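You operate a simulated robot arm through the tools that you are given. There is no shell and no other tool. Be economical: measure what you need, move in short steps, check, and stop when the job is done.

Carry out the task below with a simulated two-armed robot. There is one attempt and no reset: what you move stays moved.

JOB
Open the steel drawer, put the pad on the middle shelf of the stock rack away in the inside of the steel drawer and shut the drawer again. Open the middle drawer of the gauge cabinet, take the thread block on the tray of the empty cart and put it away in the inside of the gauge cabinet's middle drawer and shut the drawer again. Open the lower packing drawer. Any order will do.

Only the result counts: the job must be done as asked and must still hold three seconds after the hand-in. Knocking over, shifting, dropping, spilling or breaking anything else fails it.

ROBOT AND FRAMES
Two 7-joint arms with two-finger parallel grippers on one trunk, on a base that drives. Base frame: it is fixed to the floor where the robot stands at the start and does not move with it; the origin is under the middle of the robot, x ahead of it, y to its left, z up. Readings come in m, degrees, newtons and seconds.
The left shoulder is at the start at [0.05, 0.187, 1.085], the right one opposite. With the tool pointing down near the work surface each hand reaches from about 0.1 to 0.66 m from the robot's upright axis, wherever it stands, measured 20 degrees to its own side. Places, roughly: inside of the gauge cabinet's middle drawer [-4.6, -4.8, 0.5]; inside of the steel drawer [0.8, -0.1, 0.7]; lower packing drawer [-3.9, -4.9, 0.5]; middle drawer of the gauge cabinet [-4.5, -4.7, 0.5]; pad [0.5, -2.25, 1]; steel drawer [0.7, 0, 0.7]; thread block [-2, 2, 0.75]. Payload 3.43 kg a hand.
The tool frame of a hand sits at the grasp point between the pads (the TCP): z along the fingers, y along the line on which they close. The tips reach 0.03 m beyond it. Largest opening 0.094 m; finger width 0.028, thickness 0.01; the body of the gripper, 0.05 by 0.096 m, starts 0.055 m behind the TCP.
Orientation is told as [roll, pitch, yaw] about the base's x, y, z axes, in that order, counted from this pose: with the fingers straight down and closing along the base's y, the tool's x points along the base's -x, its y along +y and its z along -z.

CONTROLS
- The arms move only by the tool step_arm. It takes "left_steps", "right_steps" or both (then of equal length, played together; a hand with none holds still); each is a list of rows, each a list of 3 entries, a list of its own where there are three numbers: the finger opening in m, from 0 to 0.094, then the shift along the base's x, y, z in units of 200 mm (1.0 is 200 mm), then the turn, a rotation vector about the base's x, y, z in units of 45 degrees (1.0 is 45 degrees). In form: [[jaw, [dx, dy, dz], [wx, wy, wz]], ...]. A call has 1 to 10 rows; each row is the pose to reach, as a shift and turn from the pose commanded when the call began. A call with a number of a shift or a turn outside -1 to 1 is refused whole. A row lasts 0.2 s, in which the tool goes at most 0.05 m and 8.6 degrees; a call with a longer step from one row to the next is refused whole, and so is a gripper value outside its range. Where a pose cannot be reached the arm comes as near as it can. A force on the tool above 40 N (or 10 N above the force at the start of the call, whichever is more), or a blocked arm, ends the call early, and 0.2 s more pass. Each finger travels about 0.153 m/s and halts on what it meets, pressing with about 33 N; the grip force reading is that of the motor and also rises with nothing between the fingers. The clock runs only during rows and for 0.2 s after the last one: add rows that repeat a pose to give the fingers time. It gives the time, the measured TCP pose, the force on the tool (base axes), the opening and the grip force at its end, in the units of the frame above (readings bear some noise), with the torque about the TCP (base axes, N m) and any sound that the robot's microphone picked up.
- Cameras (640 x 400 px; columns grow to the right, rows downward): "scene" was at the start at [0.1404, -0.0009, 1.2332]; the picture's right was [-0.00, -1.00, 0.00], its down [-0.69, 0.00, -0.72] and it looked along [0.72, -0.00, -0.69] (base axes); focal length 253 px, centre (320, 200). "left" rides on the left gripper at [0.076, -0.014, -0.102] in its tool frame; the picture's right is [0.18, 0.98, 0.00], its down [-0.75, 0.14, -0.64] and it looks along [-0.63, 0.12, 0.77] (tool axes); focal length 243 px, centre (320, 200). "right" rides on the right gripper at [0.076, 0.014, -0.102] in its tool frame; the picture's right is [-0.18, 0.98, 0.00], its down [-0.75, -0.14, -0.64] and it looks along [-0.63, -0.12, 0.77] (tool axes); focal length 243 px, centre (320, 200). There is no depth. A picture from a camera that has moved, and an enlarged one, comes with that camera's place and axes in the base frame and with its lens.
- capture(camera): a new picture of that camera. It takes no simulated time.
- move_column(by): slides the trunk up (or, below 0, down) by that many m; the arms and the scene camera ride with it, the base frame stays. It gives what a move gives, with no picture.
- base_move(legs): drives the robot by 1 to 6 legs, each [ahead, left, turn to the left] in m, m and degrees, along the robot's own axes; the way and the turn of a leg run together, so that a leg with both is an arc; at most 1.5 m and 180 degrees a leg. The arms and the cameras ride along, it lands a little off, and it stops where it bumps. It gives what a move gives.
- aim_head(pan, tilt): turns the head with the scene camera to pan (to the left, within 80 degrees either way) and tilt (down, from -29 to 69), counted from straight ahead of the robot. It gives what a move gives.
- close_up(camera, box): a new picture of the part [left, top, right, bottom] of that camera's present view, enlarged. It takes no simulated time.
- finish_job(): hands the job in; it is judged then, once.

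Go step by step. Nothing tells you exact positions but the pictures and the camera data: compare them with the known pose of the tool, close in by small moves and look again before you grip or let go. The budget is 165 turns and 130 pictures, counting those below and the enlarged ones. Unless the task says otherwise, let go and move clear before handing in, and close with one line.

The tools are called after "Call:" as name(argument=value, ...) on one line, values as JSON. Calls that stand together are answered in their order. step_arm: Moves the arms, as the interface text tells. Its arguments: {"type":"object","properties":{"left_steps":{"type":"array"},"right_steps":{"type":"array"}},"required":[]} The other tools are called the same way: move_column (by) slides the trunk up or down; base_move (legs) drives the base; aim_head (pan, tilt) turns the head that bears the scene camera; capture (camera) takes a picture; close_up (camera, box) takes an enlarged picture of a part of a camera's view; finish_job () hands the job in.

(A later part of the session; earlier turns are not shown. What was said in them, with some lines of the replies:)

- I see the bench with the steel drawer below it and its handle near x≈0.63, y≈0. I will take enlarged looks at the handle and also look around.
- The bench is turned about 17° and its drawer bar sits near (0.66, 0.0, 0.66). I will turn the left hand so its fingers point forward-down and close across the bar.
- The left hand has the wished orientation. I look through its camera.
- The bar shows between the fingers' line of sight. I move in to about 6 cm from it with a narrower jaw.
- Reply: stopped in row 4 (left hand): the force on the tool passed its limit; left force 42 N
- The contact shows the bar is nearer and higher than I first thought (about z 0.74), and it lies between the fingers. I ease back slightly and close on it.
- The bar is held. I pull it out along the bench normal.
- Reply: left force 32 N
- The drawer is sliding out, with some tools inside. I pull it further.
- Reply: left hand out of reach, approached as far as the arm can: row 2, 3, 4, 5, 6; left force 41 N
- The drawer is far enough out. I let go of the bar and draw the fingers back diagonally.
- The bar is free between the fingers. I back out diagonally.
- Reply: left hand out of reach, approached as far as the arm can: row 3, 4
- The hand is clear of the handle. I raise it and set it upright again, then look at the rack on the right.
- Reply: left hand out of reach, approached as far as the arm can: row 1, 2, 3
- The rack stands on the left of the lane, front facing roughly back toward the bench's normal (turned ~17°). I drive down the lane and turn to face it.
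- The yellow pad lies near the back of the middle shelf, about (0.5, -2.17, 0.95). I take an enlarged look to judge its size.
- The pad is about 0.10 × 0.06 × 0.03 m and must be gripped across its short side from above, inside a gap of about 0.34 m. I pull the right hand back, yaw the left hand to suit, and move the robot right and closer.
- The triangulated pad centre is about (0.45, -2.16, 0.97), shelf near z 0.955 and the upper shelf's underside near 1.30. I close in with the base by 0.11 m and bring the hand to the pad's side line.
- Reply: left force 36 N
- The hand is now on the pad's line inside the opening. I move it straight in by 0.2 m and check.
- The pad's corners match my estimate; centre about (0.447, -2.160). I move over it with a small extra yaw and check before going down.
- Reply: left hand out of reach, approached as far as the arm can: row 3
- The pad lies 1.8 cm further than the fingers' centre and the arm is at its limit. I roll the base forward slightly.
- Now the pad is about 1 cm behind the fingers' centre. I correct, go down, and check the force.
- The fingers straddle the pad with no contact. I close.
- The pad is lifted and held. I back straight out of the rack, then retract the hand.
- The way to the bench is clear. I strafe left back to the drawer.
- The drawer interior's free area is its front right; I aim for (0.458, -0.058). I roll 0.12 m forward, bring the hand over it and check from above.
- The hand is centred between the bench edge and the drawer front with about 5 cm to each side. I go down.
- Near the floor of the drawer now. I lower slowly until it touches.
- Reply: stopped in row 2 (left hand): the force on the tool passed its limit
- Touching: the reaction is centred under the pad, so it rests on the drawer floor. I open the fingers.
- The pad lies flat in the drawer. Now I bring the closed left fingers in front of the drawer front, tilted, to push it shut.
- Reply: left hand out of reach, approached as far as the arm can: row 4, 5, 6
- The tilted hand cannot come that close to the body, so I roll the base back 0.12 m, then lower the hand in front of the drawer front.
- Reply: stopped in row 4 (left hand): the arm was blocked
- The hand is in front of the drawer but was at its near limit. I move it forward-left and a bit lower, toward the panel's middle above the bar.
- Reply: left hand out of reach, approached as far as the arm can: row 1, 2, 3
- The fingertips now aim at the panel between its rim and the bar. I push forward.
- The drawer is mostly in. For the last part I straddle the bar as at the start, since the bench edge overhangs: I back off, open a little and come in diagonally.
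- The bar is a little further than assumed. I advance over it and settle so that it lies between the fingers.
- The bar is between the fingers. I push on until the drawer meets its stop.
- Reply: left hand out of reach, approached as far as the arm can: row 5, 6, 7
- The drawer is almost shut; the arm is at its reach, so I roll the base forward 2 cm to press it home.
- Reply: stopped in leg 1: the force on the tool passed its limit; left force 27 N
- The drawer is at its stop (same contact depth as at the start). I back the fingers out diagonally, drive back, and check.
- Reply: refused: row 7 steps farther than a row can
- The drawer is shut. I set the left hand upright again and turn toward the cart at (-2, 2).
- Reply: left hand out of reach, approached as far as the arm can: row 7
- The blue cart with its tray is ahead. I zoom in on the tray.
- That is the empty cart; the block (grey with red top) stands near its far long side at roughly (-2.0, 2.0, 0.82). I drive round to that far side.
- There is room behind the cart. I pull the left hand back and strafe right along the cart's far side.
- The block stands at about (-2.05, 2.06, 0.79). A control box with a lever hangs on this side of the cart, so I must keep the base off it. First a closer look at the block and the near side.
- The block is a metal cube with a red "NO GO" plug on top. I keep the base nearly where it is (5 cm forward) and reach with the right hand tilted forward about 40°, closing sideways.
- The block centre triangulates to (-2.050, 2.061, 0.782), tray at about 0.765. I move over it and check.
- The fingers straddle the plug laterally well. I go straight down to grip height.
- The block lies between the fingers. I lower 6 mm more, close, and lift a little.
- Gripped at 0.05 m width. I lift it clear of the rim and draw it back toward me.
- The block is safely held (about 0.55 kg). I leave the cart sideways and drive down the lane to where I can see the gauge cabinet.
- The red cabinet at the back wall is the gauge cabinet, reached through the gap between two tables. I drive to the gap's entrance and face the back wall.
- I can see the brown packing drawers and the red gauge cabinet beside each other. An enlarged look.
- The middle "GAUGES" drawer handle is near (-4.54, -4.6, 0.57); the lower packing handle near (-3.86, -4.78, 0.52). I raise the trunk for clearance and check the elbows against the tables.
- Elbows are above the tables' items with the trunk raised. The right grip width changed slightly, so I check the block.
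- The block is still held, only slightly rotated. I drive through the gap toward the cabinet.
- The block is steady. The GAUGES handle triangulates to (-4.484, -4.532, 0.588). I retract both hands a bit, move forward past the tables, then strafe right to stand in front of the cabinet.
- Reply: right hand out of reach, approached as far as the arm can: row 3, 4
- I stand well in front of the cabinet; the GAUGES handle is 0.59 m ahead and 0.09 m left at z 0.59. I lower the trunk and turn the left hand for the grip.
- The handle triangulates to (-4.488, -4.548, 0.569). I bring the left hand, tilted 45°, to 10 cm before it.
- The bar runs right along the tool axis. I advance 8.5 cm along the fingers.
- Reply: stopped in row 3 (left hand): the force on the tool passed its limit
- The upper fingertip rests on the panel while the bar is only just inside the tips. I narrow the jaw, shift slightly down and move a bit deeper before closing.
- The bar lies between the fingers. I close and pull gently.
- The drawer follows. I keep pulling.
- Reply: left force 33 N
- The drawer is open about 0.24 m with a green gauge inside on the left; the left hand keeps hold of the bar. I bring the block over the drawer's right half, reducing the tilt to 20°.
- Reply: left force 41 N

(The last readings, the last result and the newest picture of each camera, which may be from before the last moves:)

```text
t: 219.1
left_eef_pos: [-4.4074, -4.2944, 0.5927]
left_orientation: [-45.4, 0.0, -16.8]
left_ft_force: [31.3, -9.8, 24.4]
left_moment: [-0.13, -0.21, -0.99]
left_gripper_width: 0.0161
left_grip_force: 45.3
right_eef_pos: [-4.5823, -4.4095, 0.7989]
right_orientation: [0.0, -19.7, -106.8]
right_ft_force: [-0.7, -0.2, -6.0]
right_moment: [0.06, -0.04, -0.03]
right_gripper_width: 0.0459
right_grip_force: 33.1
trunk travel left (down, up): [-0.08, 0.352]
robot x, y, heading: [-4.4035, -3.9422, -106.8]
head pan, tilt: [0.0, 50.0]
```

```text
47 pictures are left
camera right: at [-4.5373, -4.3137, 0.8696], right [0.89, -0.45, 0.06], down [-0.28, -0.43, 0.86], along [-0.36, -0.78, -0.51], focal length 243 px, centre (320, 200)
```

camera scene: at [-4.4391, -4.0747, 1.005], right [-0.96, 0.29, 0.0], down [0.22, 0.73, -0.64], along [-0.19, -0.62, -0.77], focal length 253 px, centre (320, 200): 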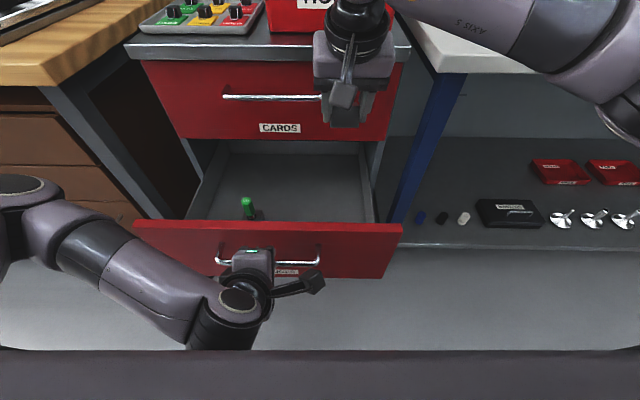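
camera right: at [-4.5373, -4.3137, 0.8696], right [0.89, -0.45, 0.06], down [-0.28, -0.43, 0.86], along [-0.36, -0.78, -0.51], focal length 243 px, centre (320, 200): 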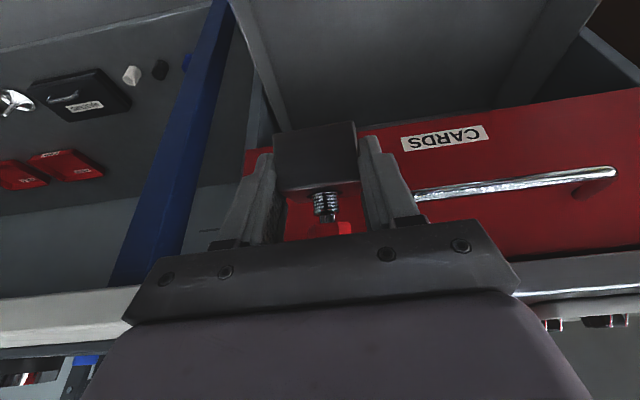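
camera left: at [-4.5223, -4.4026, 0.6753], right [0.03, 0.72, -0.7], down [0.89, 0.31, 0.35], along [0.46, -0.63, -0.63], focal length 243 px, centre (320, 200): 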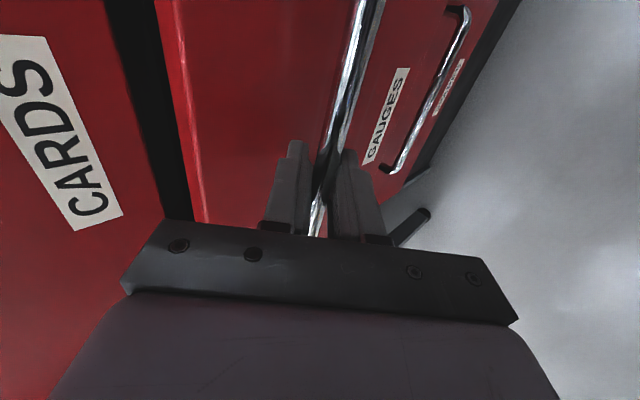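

Clear so far. I lower the block to just above the drawer, then check.

Call:
step_arm(right_steps=[[0.02, [0, 0, -0.2], [0, 0, 0]], [0.02, [0, 0, -0.4], [0, 0, 0]], [0.02, [0, 0, -0.55], [0, 0, 0]], [0.02, [0, 0, -0.69], [0, 0, 0]]])

Call:
capture(camera="scene")

Call:
capture(camera="right")

```text
t: 220.1
left_eef_pos: [-4.4071, -4.2947, 0.593]
left_orientation: [-45.4, 0.0, -16.9]
left_ft_force: [25.9, -9.9, 27.1]
left_moment: [-0.27, -0.61, -0.55]
left_gripper_width: 0.016
left_grip_force: 45.0
right_eef_pos: [-4.5827, -4.4095, 0.6622]
right_orientation: [0.0, -19.8, -106.9]
right_ft_force: [0.4, 0.2, -4.7]
right_moment: [0.07, -0.01, -0.01]
right_gripper_width: 0.0459
right_grip_force: 32.8
trunk travel left (down, up): [-0.08, 0.352]
robot x, y, heading: [-4.4023, -3.9425, -106.7]
head pan, tilt: [0.0, 50.0]
```

```text
46 pictures are left
camera scene: at [-4.4392, -4.0745, 1.005], right [-0.96, 0.29, 0.0], down [0.22, 0.73, -0.64], along [-0.19, -0.62, -0.77], focal length 253 px, centre (320, 200)
```

scene: 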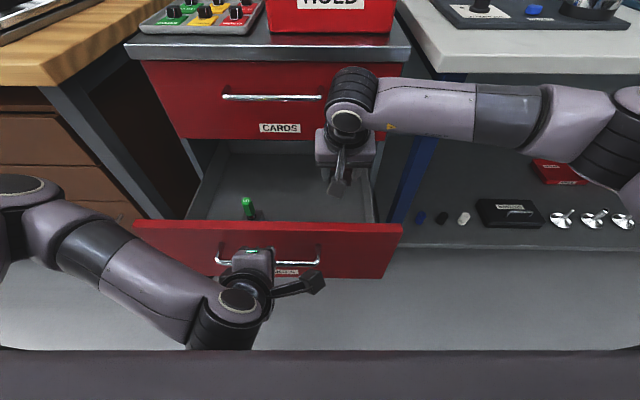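

```text
45 pictures are left
camera right: at [-4.5382, -4.3137, 0.733], right [0.89, -0.45, 0.06], down [-0.28, -0.43, 0.86], along [-0.36, -0.78, -0.51], focal length 243 px, centre (320, 200)
```

right: 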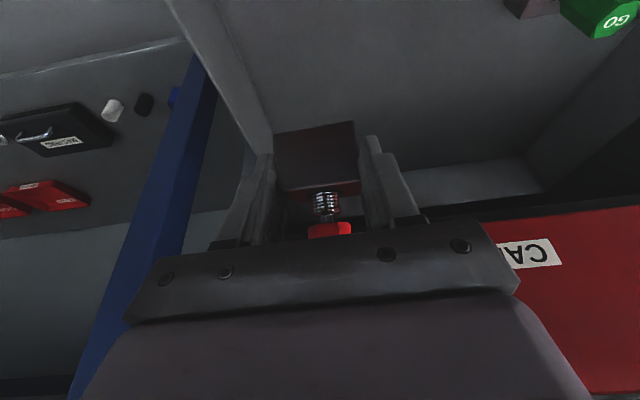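

The right wall of the drawer is close, so I shift 3 cm left and 5 cm inward, then go down slowly.

Call:
step_arm(right_steps=[[0.02, [0.035, -0.14, 0], [0, 0, 0]], [0.02, [0.07, -0.28, 0], [0, 0, 0]], [0.02, [0.07, -0.28, -0.15], [0, 0, 0]], [0.02, [0.07, -0.28, -0.3], [0, 0, 0]], [0.02, [0.07, -0.28, -0.4], [0, 0, 0]], [0.02, [0.07, -0.28, -0.5], [0, 0, 0]]])

Call:
capture(camera="right")

Call:
capture(camera="scene")

```text
t: 221.5
left_eef_pos: [-4.4072, -4.2932, 0.5929]
left_orientation: [-45.5, 0.0, -16.7]
left_ft_force: [24.9, -8.5, 30.1]
left_moment: [-0.3, -0.67, -0.44]
left_gripper_width: 0.0157
left_grip_force: 44.8
right_eef_pos: [-4.5721, -4.4648, 0.5619]
right_orientation: [-0.1, -19.8, -106.8]
right_ft_force: [-0.8, -0.4, -6.0]
right_moment: [0.04, -0.02, 0.02]
right_gripper_width: 0.0459
right_grip_force: 33.6
trunk travel left (down, up): [-0.08, 0.352]
robot x, y, heading: [-4.4, -3.943, -106.8]
head pan, tilt: [0.0, 50.0]
```

```text
44 pictures are left
camera right: at [-4.5264, -4.3679, 0.632], right [0.89, -0.45, 0.06], down [-0.28, -0.43, 0.86], along [-0.36, -0.78, -0.51], focal length 243 px, centre (320, 200)
```

right: 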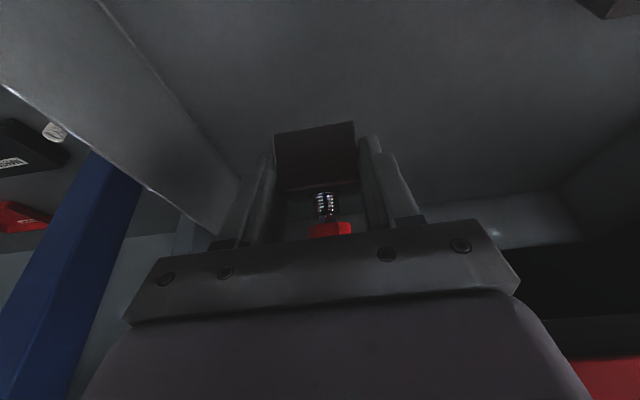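

```text
43 pictures are left
camera scene: at [-4.4392, -4.0744, 1.005], right [-0.96, 0.29, 0.0], down [0.22, 0.73, -0.64], along [-0.19, -0.62, -0.77], focal length 253 px, centre (320, 200)
```

scene: 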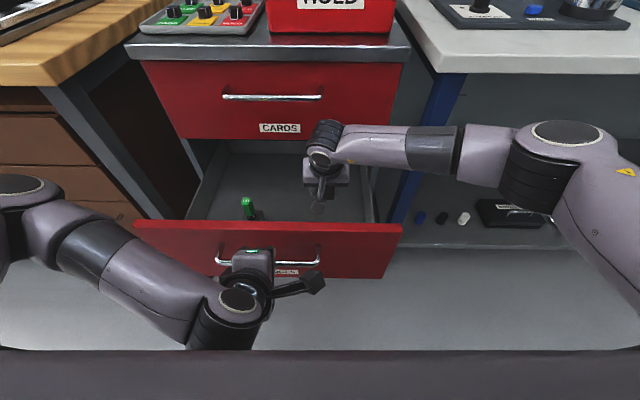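

Inside the drawer, still free. I lower in small steps until contact.

Call:
step_arm(right_steps=[[0.02, [0, 0, -0.04], [0, 0, 0]], [0.02, [0, 0, -0.08], [0, 0, 0]], [0.02, [0, 0, -0.12], [0, 0, 0]], [0.02, [0, 0, -0.16], [0, 0, 0]], [0.02, [0, 0, -0.2], [0, 0, 0]], [0.02, [0, 0, -0.24], [0, 0, 0]]])

Call:
capture(camera="right")

```text
t: 222.9
left_eef_pos: [-4.4076, -4.2934, 0.5923]
left_orientation: [-45.5, 0.0, -16.8]
left_ft_force: [24.1, -7.3, 28.8]
left_moment: [-0.35, -0.71, -0.41]
left_gripper_width: 0.0162
left_grip_force: 45.2
right_eef_pos: [-4.5719, -4.4635, 0.5118]
right_orientation: [0.0, -19.8, -106.9]
right_ft_force: [0.2, 1.1, -4.6]
right_moment: [0.1, -0.05, 0.0]
right_gripper_width: 0.0456
right_grip_force: 33.1
trunk travel left (down, up): [-0.08, 0.352]
robot x, y, heading: [-4.4015, -3.9474, -106.7]
head pan, tilt: [0.0, 50.0]
```

```text
42 pictures are left
camera right: at [-4.5261, -4.3676, 0.5826], right [0.89, -0.45, 0.06], down [-0.28, -0.43, 0.86], along [-0.36, -0.78, -0.51], focal length 243 px, centre (320, 200)
```

right: 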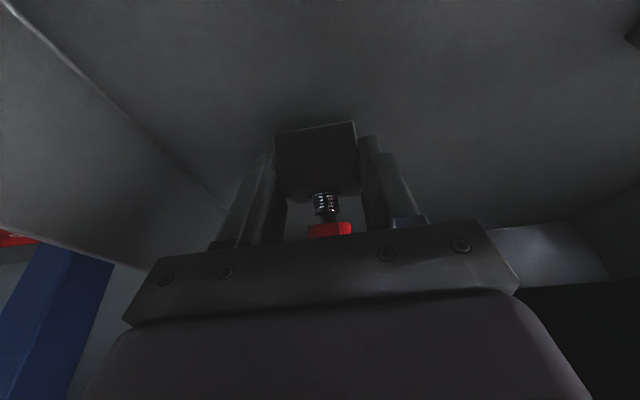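

Almost at the floor; a few more small steps.

Call:
step_arm(right_steps=[[0.02, [0, 0, -0.03], [0, 0, 0]], [0.02, [0, 0, -0.06], [0, 0, 0]], [0.02, [0, 0, -0.09], [0, 0, 0]], [0.02, [0, 0, -0.12], [0, 0, 0]], [0.02, [0, 0, -0.15], [0, 0, 0]]])

Call:
capture(camera="right")

```text
t: 223.7
left_eef_pos: [-4.4082, -4.2949, 0.5931]
left_orientation: [-45.7, -0.2, -16.8]
left_ft_force: [3.7, -4.6, 11.4]
left_moment: [-0.13, -0.41, -1.05]
left_gripper_width: 0.0158
left_grip_force: 45.4
right_eef_pos: [-4.5712, -4.4705, 0.5027]
right_orientation: [0.3, -20.7, -106.9]
right_ft_force: [-0.8, 2.7, 12.2]
right_moment: [-0.24, 0.59, -0.09]
right_gripper_width: 0.0456
right_grip_force: 32.8
trunk travel left (down, up): [-0.08, 0.352]
robot x, y, heading: [-4.4, -3.9434, -106.7]
head pan, tilt: [0.0, 50.0]
stopped in row 4 (right hand): the force on the tool passed its limit (the readings are from after the stop); the commanded pose is now the measured one
```

```text
41 pictures are left
camera right: at [-4.5259, -4.372, 0.5718], right [0.89, -0.45, 0.07], down [-0.28, -0.42, 0.87], along [-0.36, -0.79, -0.49], focal length 243 px, centre (320, 200)
```

right: 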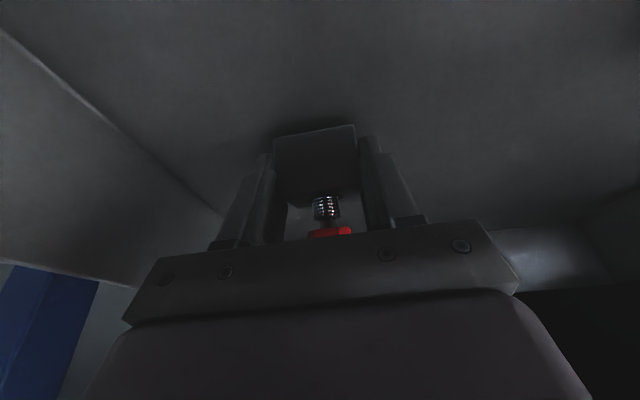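

The block rests on the floor. I open the fingers and lift straight up.

Call:
step_arm(right_steps=[[0.05, [0, 0, 0], [0, 0, 0]], [0.06, [0, 0, 0], [0, 0, 0]], [0.07, [0, 0, 0], [0, 0, 0]], [0.075, [0, 0, 0.0], [0, 0, 0]], [0.075, [0, 0, 0.1], [0, 0, 0]], [0.075, [0, 0, 0.3], [0, 0, 0]], [0.075, [0, 0, 0.5], [0, 0, 0]], [0.075, [0, 0, 0.7], [0, 0, 0]], [0.075, [0.02, 0.05, 0.9], [0, 0, 0]]])

Call:
capture(camera="right")

Call:
capture(camera="scene")

```text
t: 225.7
left_eef_pos: [-4.408, -4.2948, 0.5926]
left_orientation: [-45.7, -0.1, -16.7]
left_ft_force: [9.8, -2.0, 34.7]
left_moment: [-0.28, -0.49, -0.67]
left_gripper_width: 0.0161
left_grip_force: 44.6
right_eef_pos: [-4.5687, -4.4555, 0.6828]
right_orientation: [0.2, -20.4, -106.9]
right_ft_force: [0.1, 0.5, 0.1]
right_moment: [-0.01, 0.0, -0.01]
right_gripper_width: 0.0748
right_grip_force: 0.2
trunk travel left (down, up): [-0.08, 0.352]
robot x, y, heading: [-4.3997, -3.9438, -106.8]
head pan, tilt: [0.0, 50.0]
```

```text
40 pictures are left
camera right: at [-4.5243, -4.358, 0.7519], right [0.89, -0.45, 0.07], down [-0.28, -0.42, 0.86], along [-0.36, -0.79, -0.5], focal length 243 px, centre (320, 200)
```

right: 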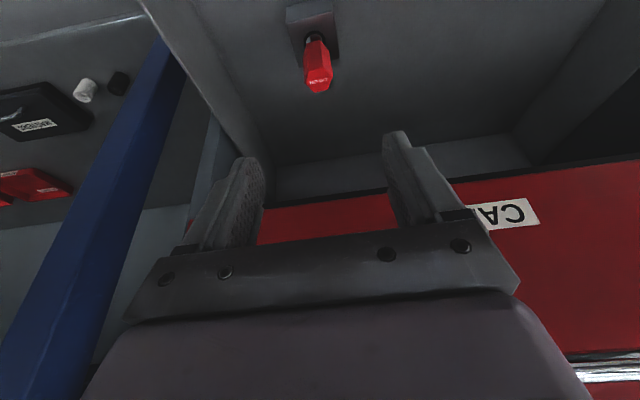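

```text
39 pictures are left
camera scene: at [-4.4398, -4.0736, 1.0051], right [-0.96, 0.29, 0.0], down [0.22, 0.73, -0.64], along [-0.19, -0.62, -0.76], focal length 253 px, centre (320, 200)
```

scene: 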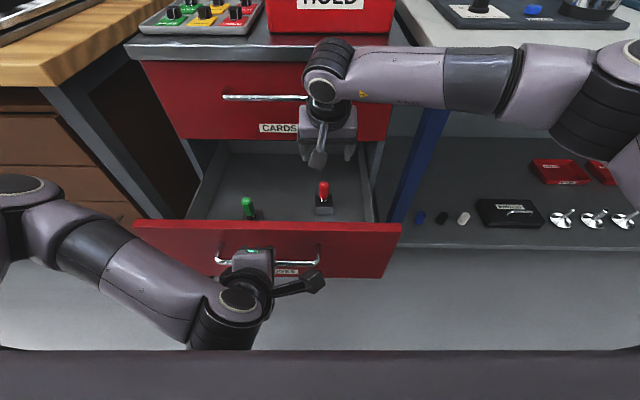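

The block stands upright in the drawer. I retract the right hand and then push the drawer with the left.

Call:
step_arm(right_steps=[[0.06, [0.0, 0.05, 0.2], [0, 0, 0]], [0.05, [-0.06, 0.25, 0.3], [0, 0, 0]], [0.05, [-0.12, 0.45, 0.4], [0, 0, 0]], [0.05, [-0.18, 0.68, 0.5], [0, 0, 0]], [0.05, [-0.25, 0.88, 0.5], [0, 0, 0]], [0.05, [-0.25, 0.88, 0.5], [0, 0, 0]], [0.05, [-0.25, 0.88, 0.5], [0, 0, 0]], [0.05, [-0.25, 0.88, 0.5], [0, 0, 0]], [0.05, [-0.25, 0.88, 0.5], [0, 0, 0]]], left_steps=[[0, [0, 0, 0], [0, 0, 0]], [0, [0, 0, 0], [0, 0, 0]], [0, [0, 0, 0], [0, 0, 0]], [0, [-0.02, -0.08, 0], [0, 0, 0]], [0, [-0.06, -0.2, 0], [0, 0, 0]], [0, [-0.11, -0.36, 0], [0, 0, 0]], [0, [-0.16, -0.52, 0], [0, 0, 0]], [0, [-0.21, -0.68, 0], [0, 0, 0]], [0, [-0.255, -0.82, 0], [0, 0, 0]]])

Call:
capture(camera="scene")

```text
refused: row 4 steps farther than a row can; nothing moved
```

```text
38 pictures are left
camera scene: at [-4.4398, -4.0736, 1.0051], right [-0.96, 0.29, 0.0], down [0.22, 0.73, -0.64], along [-0.19, -0.62, -0.76], focal length 253 px, centre (320, 200)
```

scene: 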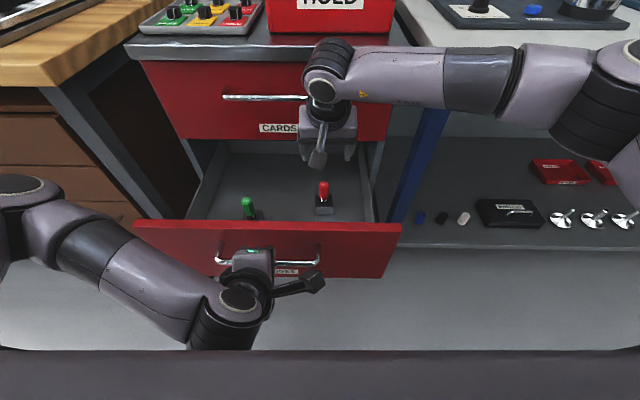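

The call was refused for one step too long; nothing moved. I repeat with smaller steps.

Call:
step_arm(right_steps=[[0.06, [0.0, 0.05, 0.2], [0, 0, 0]], [0.05, [-0.06, 0.24, 0.3], [0, 0, 0]], [0.05, [-0.12, 0.43, 0.4], [0, 0, 0]], [0.05, [-0.18, 0.62, 0.5], [0, 0, 0]], [0.05, [-0.25, 0.82, 0.5], [0, 0, 0]], [0.05, [-0.25, 0.82, 0.5], [0, 0, 0]], [0.05, [-0.25, 0.82, 0.5], [0, 0, 0]], [0.05, [-0.25, 0.82, 0.5], [0, 0, 0]], [0.05, [-0.25, 0.82, 0.5], [0, 0, 0]]], left_steps=[[0, [0, 0, 0], [0, 0, 0]], [0, [0, 0, 0], [0, 0, 0]], [0, [0, 0, 0], [0, 0, 0]], [0, [-0.02, -0.08, 0], [0, 0, 0]], [0, [-0.06, -0.2, 0], [0, 0, 0]], [0, [-0.11, -0.36, 0], [0, 0, 0]], [0, [-0.16, -0.52, 0], [0, 0, 0]], [0, [-0.21, -0.68, 0], [0, 0, 0]], [0, [-0.255, -0.82, 0], [0, 0, 0]]])

Call:
capture(camera="scene")

```text
t: 227.7
left_eef_pos: [-4.4601, -4.4561, 0.5934]
left_orientation: [-45.6, 0.1, -17.2]
left_ft_force: [-9.4, 3.0, 21.0]
left_moment: [-0.23, -0.28, -0.87]
left_gripper_width: 0.0159
left_grip_force: 44.7
right_eef_pos: [-4.6166, -4.2959, 0.7782]
right_orientation: [0.3, -20.4, -107.0]
right_ft_force: [0.7, 0.3, -0.2]
right_moment: [-0.02, 0.01, 0.01]
right_gripper_width: 0.0499
right_grip_force: 0.0
trunk travel left (down, up): [-0.08, 0.352]
robot x, y, heading: [-4.3972, -3.9463, -106.9]
head pan, tilt: [0.0, 50.0]
```

```text
37 pictures are left
camera scene: at [-4.4404, -4.0736, 1.005], right [-0.96, 0.29, 0.0], down [0.22, 0.73, -0.64], along [-0.19, -0.62, -0.76], focal length 253 px, centre (320, 200)
```

scene: 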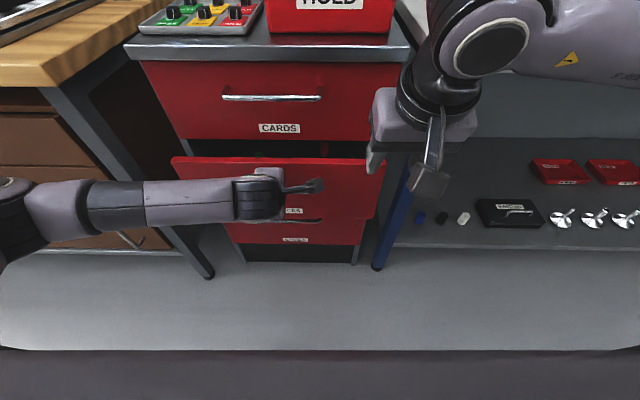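

Going in fine. I push the remaining 7 cm to the stop.

Call:
step_arm(left_steps=[[0, [-0.04, -0.13, 0], [0, 0, 0]], [0, [-0.075, -0.25, 0], [0, 0, 0]], [0, [-0.09, -0.3, 0], [0, 0, 0]], [0, [-0.1, -0.33, 0], [0, 0, 0]], [0, [-0.112, -0.37, 0], [0, 0, 0]]])

Call:
capture(camera="scene")

```text
t: 228.8
left_eef_pos: [-4.4819, -4.5217, 0.5927]
left_orientation: [-45.1, -0.2, -17.1]
left_ft_force: [11.0, 17.0, 16.0]
left_moment: [-0.31, -0.93, -0.13]
left_gripper_width: 0.0156
left_grip_force: 45.1
right_eef_pos: [-4.616, -4.2951, 0.7787]
right_orientation: [0.2, -20.6, -106.9]
right_ft_force: [0.9, 0.5, 0.0]
right_moment: [-0.01, 0.0, 0.02]
right_gripper_width: 0.0501
right_grip_force: 0.0
trunk travel left (down, up): [-0.08, 0.352]
robot x, y, heading: [-4.3988, -3.9457, -106.9]
head pan, tilt: [0.0, 50.0]
stopped in row 5 (left hand): the force on the tool passed its limit (the readings are from after the stop); the commanded pose is now the measured one
```

```text
36 pictures are left
camera scene: at [-4.4392, -4.0727, 1.005], right [-0.96, 0.29, 0.0], down [0.22, 0.73, -0.64], along [-0.19, -0.62, -0.76], focal length 253 px, centre (320, 200)
```

scene: 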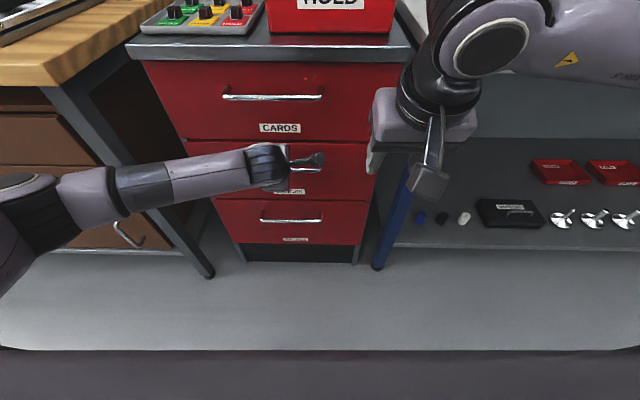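

The drawer is at its stop. I release the bar and retract along the finger axis.

Call:
step_arm(left_steps=[[0.02, [0, 0, 0], [0, 0, 0]], [0.035, [0.005, 0.015, 0.015], [0, 0, 0]], [0.04, [0.01, 0.034, 0.035], [0, 0, 0]], [0.04, [0.05, 0.17, 0.177], [0, 0, 0]], [0.04, [0.09, 0.29, 0.3], [0, 0, 0]], [0.04, [0.13, 0.43, 0.45], [0, 0, 0]]])

Call:
capture(camera="left")

Call:
capture(camera="scene")

```text
t: 230.2
left_eef_pos: [-4.4539, -4.4359, 0.6782]
left_orientation: [-44.9, -0.1, -17.0]
left_ft_force: [0.7, 0.6, 0.8]
left_moment: [-0.01, 0.01, 0.0]
left_gripper_width: 0.0401
left_grip_force: 0.1
right_eef_pos: [-4.6157, -4.2955, 0.7785]
right_orientation: [0.3, -20.3, -106.9]
right_ft_force: [-0.6, 0.4, -0.5]
right_moment: [0.0, 0.0, -0.01]
right_gripper_width: 0.0502
right_grip_force: 0.1
trunk travel left (down, up): [-0.08, 0.352]
robot x, y, heading: [-4.4005, -3.945, -106.8]
head pan, tilt: [0.0, 50.0]
```

```text
35 pictures are left
camera left: at [-4.5094, -4.354, 0.7611], right [0.03, 0.72, -0.69], down [0.88, 0.31, 0.36], along [0.47, -0.62, -0.63], focal length 243 px, centre (320, 200)
```

left: 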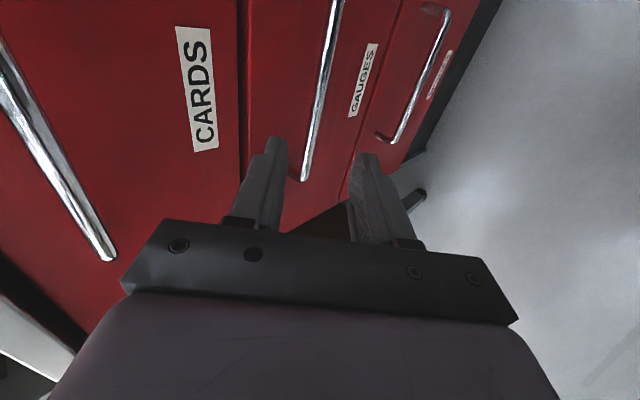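

```text
34 pictures are left
camera scene: at [-4.4398, -4.0748, 1.0047], right [-0.96, 0.29, 0.0], down [0.22, 0.73, -0.64], along [-0.19, -0.62, -0.77], focal length 253 px, centre (320, 200)
```

scene: 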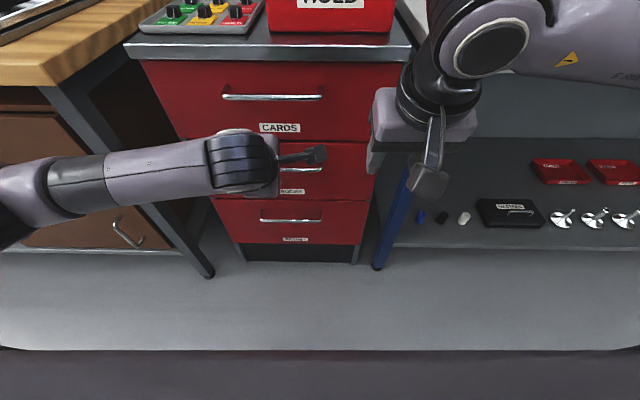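

The gauge drawer is shut with everything in place. Next the lower packing drawer to the left: I retract the left hand and strafe left 0.68 m.

Call:
step_arm(left_steps=[[0.05, [0.058, 0.19, 0], [0, 0, 0]], [0.05, [0.116, 0.383, 0], [0, 0, 0]], [0.05, [0.174, 0.574, 0], [0, 0, 0]]], right_steps=[[0.05, [0.03, 0.1, 0], [0, 0, 0]], [0.05, [0.06, 0.2, 0], [0, 0, 0]], [0.05, [0.09, 0.3, 0], [0, 0, 0]]])

Call:
base_move(legs=[[0, 0.68, 0]])

Call:
capture(camera="scene")

Call:
capture(camera="left")

```text
t: 231.0
left_eef_pos: [-4.4173, -4.3199, 0.6795]
left_orientation: [-44.9, 0.1, -16.9]
left_ft_force: [0.2, 0.3, -0.9]
left_moment: [0.01, 0.04, -0.01]
left_gripper_width: 0.05
left_grip_force: 0.1
right_eef_pos: [-4.5947, -4.2363, 0.7767]
right_orientation: [0.2, -20.3, -106.8]
right_ft_force: [0.2, 0.3, -1.0]
right_moment: [-0.01, 0.01, 0.02]
right_gripper_width: 0.0502
right_grip_force: 0.0
trunk travel left (down, up): [-0.08, 0.352]
robot x, y, heading: [-4.3998, -3.9475, -106.7]
head pan, tilt: [0.0, 50.0]
```

```text
t: 234.8
left_eef_pos: [-3.7663, -4.5144, 0.6786]
left_orientation: [-44.9, 0.0, -16.8]
left_ft_force: [0.0, 0.4, -0.9]
left_moment: [0.03, -0.02, 0.02]
left_gripper_width: 0.0497
left_grip_force: 0.0
right_eef_pos: [-3.9446, -4.4307, 0.7776]
right_orientation: [0.3, -20.3, -106.7]
right_ft_force: [0.2, -0.1, 1.0]
right_moment: [0.01, 0.01, -0.01]
right_gripper_width: 0.0501
right_grip_force: 0.1
trunk travel left (down, up): [-0.08, 0.352]
robot x, y, heading: [-3.7536, -4.1356, -106.3]
head pan, tilt: [0.0, 50.0]
```

```text
33 pictures are left
camera scene: at [-3.7907, -4.2687, 1.0048], right [-0.96, 0.28, 0.0], down [0.22, 0.73, -0.64], along [-0.18, -0.62, -0.77], focal length 253 px, centre (320, 200)
```

scene: 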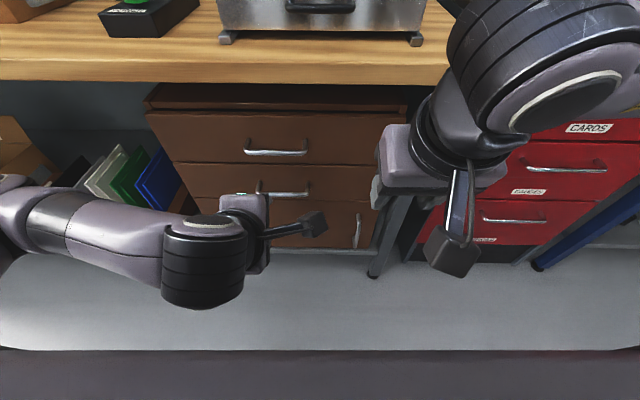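

```text
32 pictures are left
camera left: at [-3.8225, -4.4331, 0.7616], right [0.03, 0.72, -0.69], down [0.88, 0.31, 0.36], along [0.47, -0.62, -0.63], focal length 243 px, centre (320, 200)
```

left: 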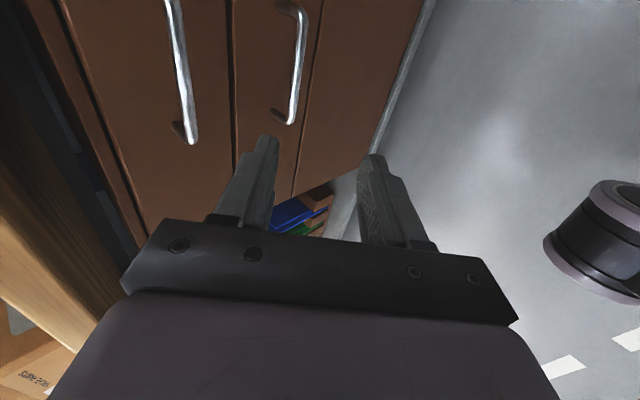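

The lower packing handle triangulates to about (-3.826, -4.73, 0.503). I bring the left hand to 9 cm before it with a slightly flatter tilt, to stay clear of the upper handle.

Call:
step_arm(left_steps=[[0.05, [-0.039, -0.145, -0.124], [-0.043, 0.012, 0]], [0.05, [-0.078, -0.29, -0.248], [-0.085, 0.025, 0]], [0.05, [-0.117, -0.435, -0.372], [-0.128, 0.037, 0]], [0.05, [-0.156, -0.58, -0.496], [-0.17, 0.05, 0]], [0.05, [-0.195, -0.725, -0.62], [-0.213, 0.062, 0]]])

Call:
capture(camera="left")

Call:
capture(camera="scene")

```text
t: 236.0
left_eef_pos: [-3.805, -4.6592, 0.556]
left_orientation: [-54.7, 0.0, -16.8]
left_ft_force: [0.1, 0.1, -0.1]
left_moment: [0.0, 0.02, -0.01]
left_gripper_width: 0.0499
left_grip_force: 0.1
right_eef_pos: [-3.9463, -4.4308, 0.7782]
right_orientation: [0.2, -20.3, -106.6]
right_ft_force: [0.5, 0.3, 0.2]
right_moment: [0.02, -0.02, -0.02]
right_gripper_width: 0.05
right_grip_force: 0.1
trunk travel left (down, up): [-0.08, 0.352]
robot x, y, heading: [-3.7529, -4.1404, -106.7]
head pan, tilt: [0.0, 50.0]
```

```text
31 pictures are left
camera left: at [-3.8571, -4.5649, 0.6265], right [-0.01, 0.59, -0.8], down [0.9, 0.36, 0.25], along [0.44, -0.72, -0.54], focal length 243 px, centre (320, 200)
```

left: 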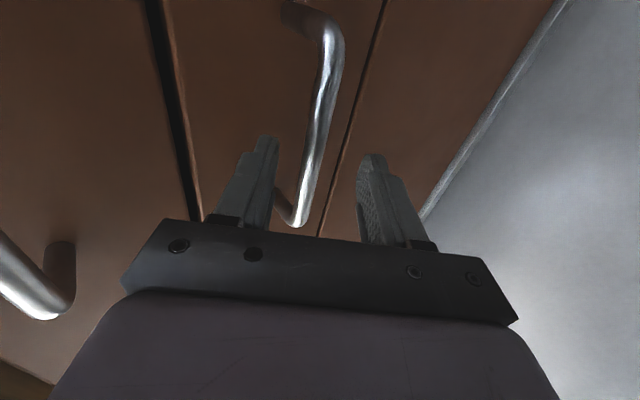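

```text
30 pictures are left
camera scene: at [-3.7907, -4.2686, 1.0048], right [-0.96, 0.28, 0.0], down [0.22, 0.73, -0.64], along [-0.18, -0.62, -0.77], focal length 253 px, centre (320, 200)
```

scene: 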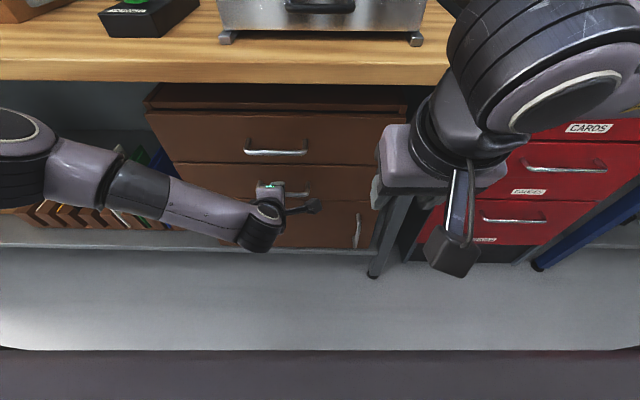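

The bar lies centred ahead of the fingers. I advance 5 cm along the finger axis.

Call:
step_arm(left_steps=[[0.045, [-0.03, -0.098, -0.072], [0, 0, 0]], [0.04, [-0.045, -0.15, -0.11], [0, 0, 0]], [0.04, [-0.058, -0.197, -0.144], [0, 0, 0]]])

Call:
capture(camera="left")

```text
t: 236.4
left_eef_pos: [-3.8121, -4.6765, 0.5442]
left_orientation: [-55.3, 0.2, -16.6]
left_ft_force: [6.6, 8.7, 7.6]
left_moment: [-0.37, 0.22, 0.03]
left_gripper_width: 0.0405
left_grip_force: 0.3
right_eef_pos: [-3.9444, -4.4312, 0.7773]
right_orientation: [0.3, -20.4, -106.5]
right_ft_force: [0.7, 0.5, -0.6]
right_moment: [0.0, -0.01, 0.0]
right_gripper_width: 0.0499
right_grip_force: 0.1
trunk travel left (down, up): [-0.08, 0.352]
robot x, y, heading: [-3.7547, -4.1356, -106.4]
head pan, tilt: [0.0, 50.0]
stopped in row 2 (left hand): the force on the tool passed its limit (the readings are from after the stop); the commanded pose is now the measured one
```

```text
29 pictures are left
camera left: at [-3.8637, -4.5822, 0.6151], right [-0.02, 0.59, -0.81], down [0.9, 0.37, 0.25], along [0.44, -0.72, -0.54], focal length 243 px, centre (320, 200)
```

left: 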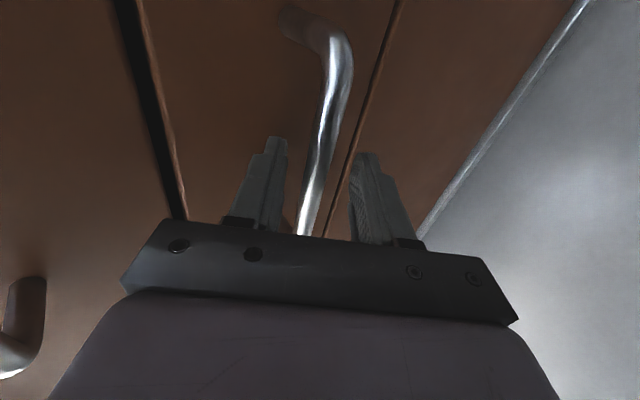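

The upper fingertip touches the panel and the bar is between the fingers. I close and pull gently.

Call:
step_arm(left_steps=[[0.02, [0.002, 0.008, 0.004], [0, 0, 0]], [0.0, [0.002, 0.008, 0.004], [0, 0, 0]], [0.0, [0.002, 0.008, 0.004], [0, 0, 0]], [0.0, [0.015, 0.05, 0], [0, 0, 0]], [0.0, [0.036, 0.12, 0], [0, 0, 0]], [0.0, [0.058, 0.19, 0], [0, 0, 0]]])

Call:
capture(camera="left")

```text
t: 237.8
left_eef_pos: [-3.801, -4.641, 0.5469]
left_orientation: [-55.8, -0.1, -16.4]
left_ft_force: [14.5, -3.9, 35.0]
left_moment: [-0.09, -0.33, -1.22]
left_gripper_width: 0.0164
left_grip_force: 44.9
right_eef_pos: [-3.9453, -4.4301, 0.7782]
right_orientation: [0.2, -20.5, -106.6]
right_ft_force: [0.3, 0.3, 0.7]
right_moment: [-0.01, -0.01, 0.03]
right_gripper_width: 0.0501
right_grip_force: 0.0
trunk travel left (down, up): [-0.08, 0.352]
robot x, y, heading: [-3.752, -4.1403, -106.3]
head pan, tilt: [0.0, 50.0]
```

```text
28 pictures are left
camera left: at [-3.8526, -4.5464, 0.6168], right [-0.02, 0.58, -0.81], down [0.89, 0.37, 0.25], along [0.45, -0.72, -0.53], focal length 243 px, centre (320, 200)
```

left: 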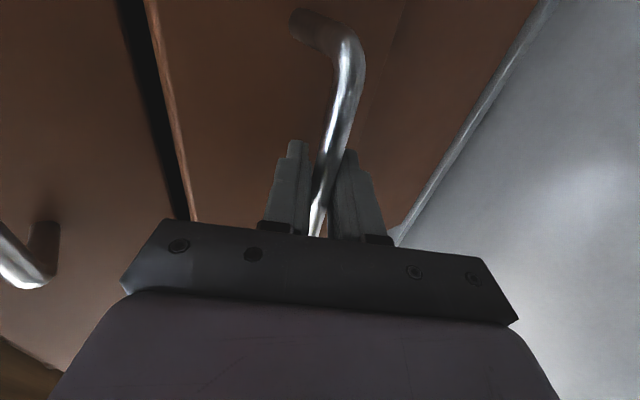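

The drawer is moving out. I pull further, easing the hand up a touch.

Call:
step_arm(left_steps=[[0.0, [0.036, 0.12, 0.015], [0, 0, 0]], [0.0, [0.073, 0.24, 0.02], [0, 0, 0]], [0.0, [0.109, 0.36, 0.02], [0, 0, 0]], [0.0, [0.145, 0.48, 0.02], [0, 0, 0]], [0.0, [0.182, 0.6, 0.02], [0, 0, 0]], [0.0, [0.218, 0.72, 0.02], [0, 0, 0]], [0.0, [0.254, 0.84, 0.02], [0, 0, 0]], [0.0, [0.28, 0.92, 0.02], [0, 0, 0]]])

Call:
capture(camera="scene")

```text
t: 239.6
left_eef_pos: [-3.7508, -4.4845, 0.5477]
left_orientation: [-56.0, 0.4, -15.0]
left_ft_force: [-6.0, 2.2, -20.4]
left_moment: [-0.41, -1.17, -0.22]
left_gripper_width: 0.0169
left_grip_force: 45.0
right_eef_pos: [-3.9462, -4.4316, 0.7758]
right_orientation: [0.3, -20.2, -106.7]
right_ft_force: [0.2, 0.4, -0.3]
right_moment: [-0.02, 0.0, 0.03]
right_gripper_width: 0.05
right_grip_force: 0.0
trunk travel left (down, up): [-0.08, 0.352]
robot x, y, heading: [-3.7552, -4.1385, -106.4]
head pan, tilt: [0.0, 50.0]
stopped in row 8 (left hand): the force on the tool passed its limit (the readings are from after the stop); the commanded pose is now the measured one
```

```text
27 pictures are left
camera scene: at [-3.7916, -4.269, 1.0043], right [-0.96, 0.29, 0.0], down [0.22, 0.73, -0.64], along [-0.18, -0.62, -0.77], focal length 253 px, centre (320, 200)
```

scene: 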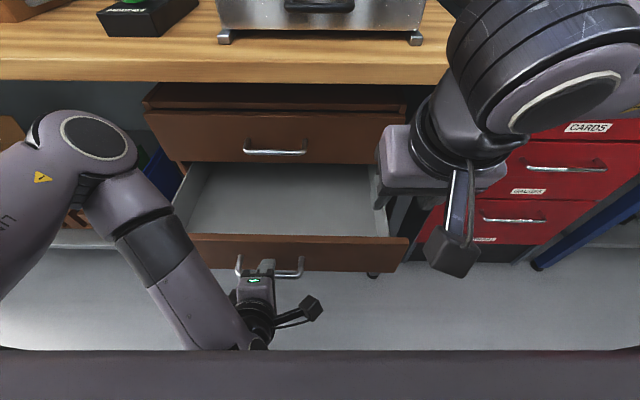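

The lower packing drawer is out about 0.20 m and the pull met resistance. I check with a small base move back whether that is the end of its travel.

Call:
base_move(legs=[[-0.06, 0, 0]])

Call:
capture(camera="scene")

```text
t: 240.5
left_eef_pos: [-3.735, -4.4291, 0.5485]
left_orientation: [-56.0, 0.5, -14.7]
left_ft_force: [4.7, 0.1, -33.3]
left_moment: [-0.32, -0.83, -0.53]
left_gripper_width: 0.017
left_grip_force: 45.2
right_eef_pos: [-3.9306, -4.3747, 0.7761]
right_orientation: [0.2, -20.2, -106.8]
right_ft_force: [0.4, -0.5, 0.6]
right_moment: [-0.02, -0.01, 0.0]
right_gripper_width: 0.0499
right_grip_force: 0.0
trunk travel left (down, up): [-0.08, 0.352]
robot x, y, heading: [-3.7368, -4.0797, -106.4]
head pan, tilt: [0.0, 50.0]
```

```text
26 pictures are left
camera scene: at [-3.7741, -4.2127, 1.0044], right [-0.96, 0.28, 0.0], down [0.22, 0.74, -0.64], along [-0.18, -0.61, -0.77], focal length 253 px, centre (320, 200)
```

scene: 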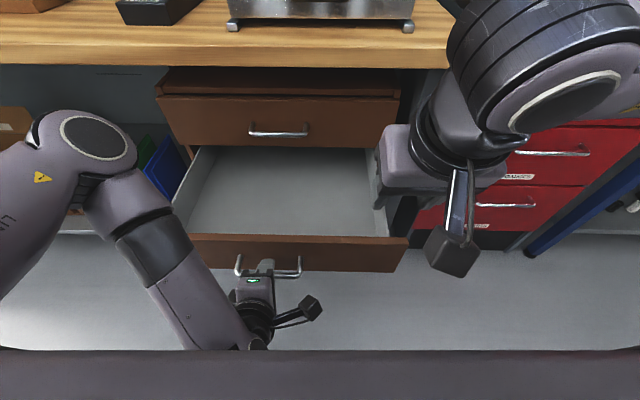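

It opened further, to about 0.26 m. I relieve the vertical strain and draw a little more.

Call:
step_arm(left_steps=[[0.0, [0, 0, -0.02], [0, 0, 0]], [0.0, [0, 0, -0.04], [0, 0, 0]]])

Call:
base_move(legs=[[-0.05, 0, 0]])

Call:
capture(camera="scene")

```text
t: 241.2
left_eef_pos: [-3.7355, -4.4322, 0.5476]
left_orientation: [-57.7, 0.4, -14.7]
left_ft_force: [2.8, -1.5, 18.4]
left_moment: [-0.17, -0.67, -0.98]
left_gripper_width: 0.0168
left_grip_force: 45.2
right_eef_pos: [-3.9292, -4.3723, 0.7772]
right_orientation: [0.2, -20.3, -106.7]
right_ft_force: [0.0, -0.2, 0.3]
right_moment: [-0.02, -0.01, -0.02]
right_gripper_width: 0.0498
right_grip_force: 0.1
trunk travel left (down, up): [-0.08, 0.352]
robot x, y, heading: [-3.7352, -4.0845, -106.6]
head pan, tilt: [0.0, 50.0]
stopped in row 2 (left hand): the force on the tool passed its limit (the readings are from after the stop); the commanded pose is now the measured one
```

```text
t: 242.1
left_eef_pos: [-3.7202, -4.3853, 0.5473]
left_orientation: [-57.8, 0.4, -14.4]
left_ft_force: [8.8, -1.5, 33.9]
left_moment: [-0.13, -0.44, -1.13]
left_gripper_width: 0.0167
left_grip_force: 45.3
right_eef_pos: [-3.915, -4.3254, 0.7771]
right_orientation: [0.1, -20.4, -106.7]
right_ft_force: [-0.1, -0.2, 0.3]
right_moment: [0.02, 0.01, -0.01]
right_gripper_width: 0.05
right_grip_force: 0.1
trunk travel left (down, up): [-0.08, 0.352]
robot x, y, heading: [-3.7196, -4.0324, -106.6]
head pan, tilt: [0.0, 50.0]
```

```text
25 pictures are left
camera scene: at [-3.7595, -4.1625, 1.0052], right [-0.96, 0.28, 0.0], down [0.22, 0.73, -0.64], along [-0.18, -0.62, -0.76], focal length 253 px, centre (320, 200)
```

scene: 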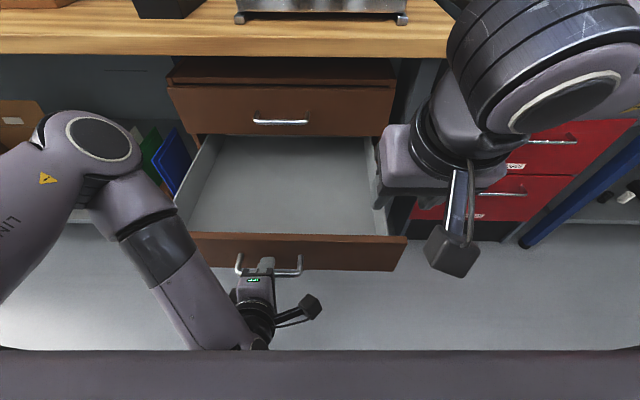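

Open about 0.30 m. I let go and withdraw diagonally.

Call:
step_arm(left_steps=[[0.03, [0, 0, 0], [0, 0, 0]], [0.045, [0, 0, 0.0], [0, 0, 0]], [0.045, [0, 0, 0.0], [0, 0, 0]]])

Call:
capture(camera="left")

```text
t: 242.9
left_eef_pos: [-3.7202, -4.3849, 0.5465]
left_orientation: [-57.6, 0.4, -14.5]
left_ft_force: [0.5, -0.1, 0.1]
left_moment: [0.01, 0.0, -0.01]
left_gripper_width: 0.0451
left_grip_force: 0.0
right_eef_pos: [-3.9141, -4.3262, 0.7765]
right_orientation: [0.3, -20.3, -106.6]
right_ft_force: [-0.3, -0.3, 0.0]
right_moment: [-0.03, 0.01, 0.0]
right_gripper_width: 0.0502
right_grip_force: 0.0
trunk travel left (down, up): [-0.08, 0.352]
robot x, y, heading: [-3.7233, -4.0357, -106.2]
head pan, tilt: [0.0, 50.0]
```

```text
24 pictures are left
camera left: at [-3.7737, -4.2899, 0.6144], right [-0.05, 0.56, -0.83], down [0.89, 0.41, 0.22], along [0.46, -0.72, -0.52], focal length 243 px, centre (320, 200)
```

left: 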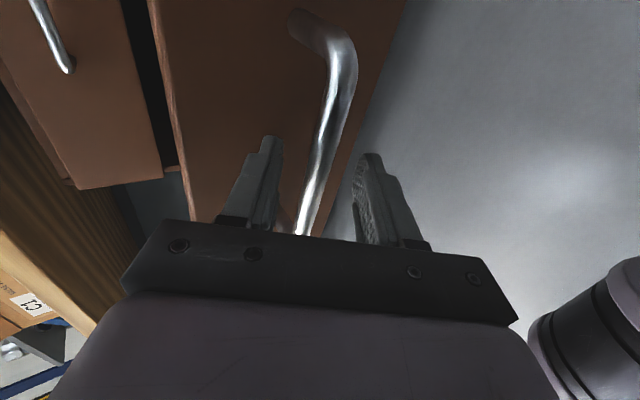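

The bar is free between the fingers. I withdraw along the finger axis.

Call:
step_arm(left_steps=[[0.045, [0.015, 0.05, 0.033], [0, 0, 0]], [0.045, [0.03, 0.1, 0.067], [0, 0, 0]], [0.045, [0.045, 0.15, 0.1], [0, 0, 0]], [0.045, [0.06, 0.2, 0.134], [0, 0, 0]], [0.045, [0.07, 0.23, 0.2], [0, 0, 0]]])

Call:
capture(camera="left")

```text
t: 244.0
left_eef_pos: [-3.7085, -4.3973, 0.5716]
left_orientation: [-65.1, -0.9, -7.0]
left_ft_force: [-1.9, 1.6, -11.2]
left_moment: [0.03, -0.16, -0.04]
left_gripper_width: 0.0516
left_grip_force: 5.7
right_eef_pos: [-3.9148, -4.3278, 0.7767]
right_orientation: [0.3, -20.3, -106.6]
right_ft_force: [-0.5, 0.2, 0.0]
right_moment: [-0.02, 0.01, -0.03]
right_gripper_width: 0.0499
right_grip_force: 0.0
trunk travel left (down, up): [-0.08, 0.352]
robot x, y, heading: [-3.7225, -4.0315, -106.3]
head pan, tilt: [0.0, 50.0]
stopped in row 5 (left hand): the arm was blocked; the commanded pose is now the measured one
```

```text
23 pictures are left
camera left: at [-3.7745, -4.3007, 0.6268], right [-0.12, 0.43, -0.89], down [0.82, 0.55, 0.15], along [0.56, -0.72, -0.42], focal length 243 px, centre (320, 200)
```

left: 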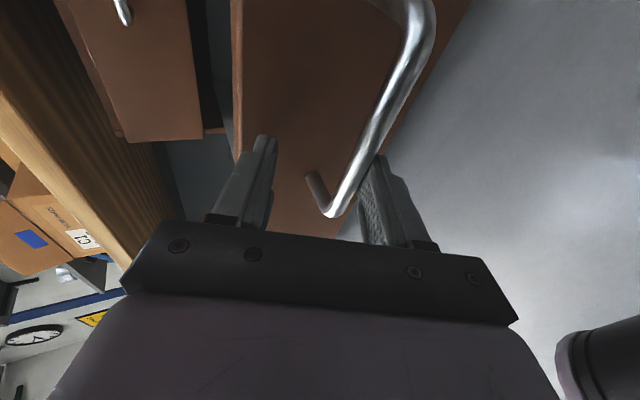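

The arm is at its near limit. I open the jaw wider to free the bar and let the base roll back to withdraw.

Call:
step_arm(left_steps=[[0.06, [0, 0, 0], [0, 0, 0]], [0.07, [0, 0, 0], [0, 0, 0]], [0.07, [0, 0, 0], [0, 0, 0]]])

Call:
base_move(legs=[[-0.07, 0, 0]])

Call:
capture(camera="left")

Call:
capture(camera="scene")

```text
t: 244.8
left_eef_pos: [-3.7075, -4.3968, 0.5753]
left_orientation: [-65.4, -0.9, -6.9]
left_ft_force: [-0.3, -0.7, -0.8]
left_moment: [0.01, 0.0, -0.01]
left_gripper_width: 0.0697
left_grip_force: 0.1
right_eef_pos: [-3.915, -4.3262, 0.7771]
right_orientation: [0.3, -20.4, -106.6]
right_ft_force: [-0.1, 0.0, 0.5]
right_moment: [0.02, 0.04, 0.02]
right_gripper_width: 0.0504
right_grip_force: 0.1
trunk travel left (down, up): [-0.08, 0.352]
robot x, y, heading: [-3.7243, -4.0293, -106.3]
head pan, tilt: [0.0, 50.0]
```

```text
t: 245.9
left_eef_pos: [-3.6881, -4.33, 0.5731]
left_orientation: [-65.4, -0.9, -7.1]
left_ft_force: [0.3, 0.8, 0.3]
left_moment: [0.0, 0.0, -0.03]
left_gripper_width: 0.0702
left_grip_force: 0.1
right_eef_pos: [-3.895, -4.2586, 0.776]
right_orientation: [0.2, -20.3, -106.7]
right_ft_force: [-0.8, 0.3, 0.1]
right_moment: [0.0, -0.05, 0.02]
right_gripper_width: 0.0499
right_grip_force: 0.1
trunk travel left (down, up): [-0.08, 0.352]
robot x, y, heading: [-3.6987, -3.9647, -106.4]
head pan, tilt: [0.0, 50.0]
```

```text
22 pictures are left
camera left: at [-3.7548, -4.2326, 0.628], right [-0.12, 0.43, -0.9], down [0.82, 0.55, 0.15], along [0.55, -0.72, -0.42], focal length 243 px, centre (320, 200)
```

left: 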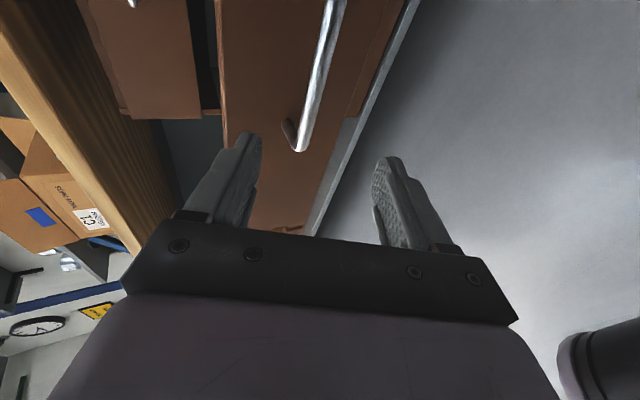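

```text
21 pictures are left
camera scene: at [-3.7398, -4.0958, 1.0048], right [-0.96, 0.28, 0.0], down [0.22, 0.73, -0.64], along [-0.18, -0.62, -0.77], focal length 253 px, centre (320, 200)
```

scene: 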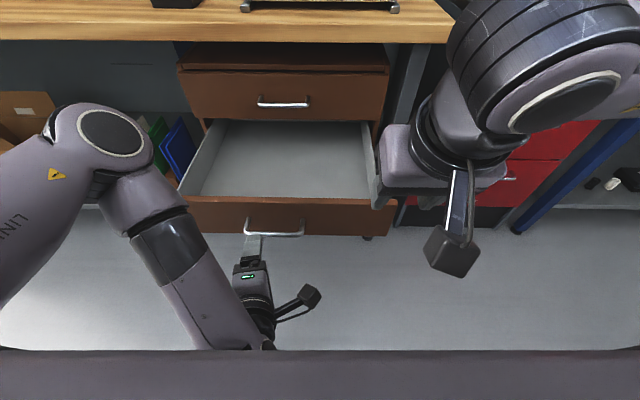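

All three drawers are as asked, and the hands are free: the pad and block are put away, the steel and gauge drawers are shut, and the lower packing drawer stands open. I hand in.

Call:
finish_job()

```text
The job is handed in.
```

The job is handed in. The pad is in the shut steel drawer, the thread block is in the shut middle gauge drawer, and the lower packing drawer stands open by about 0.3 m.
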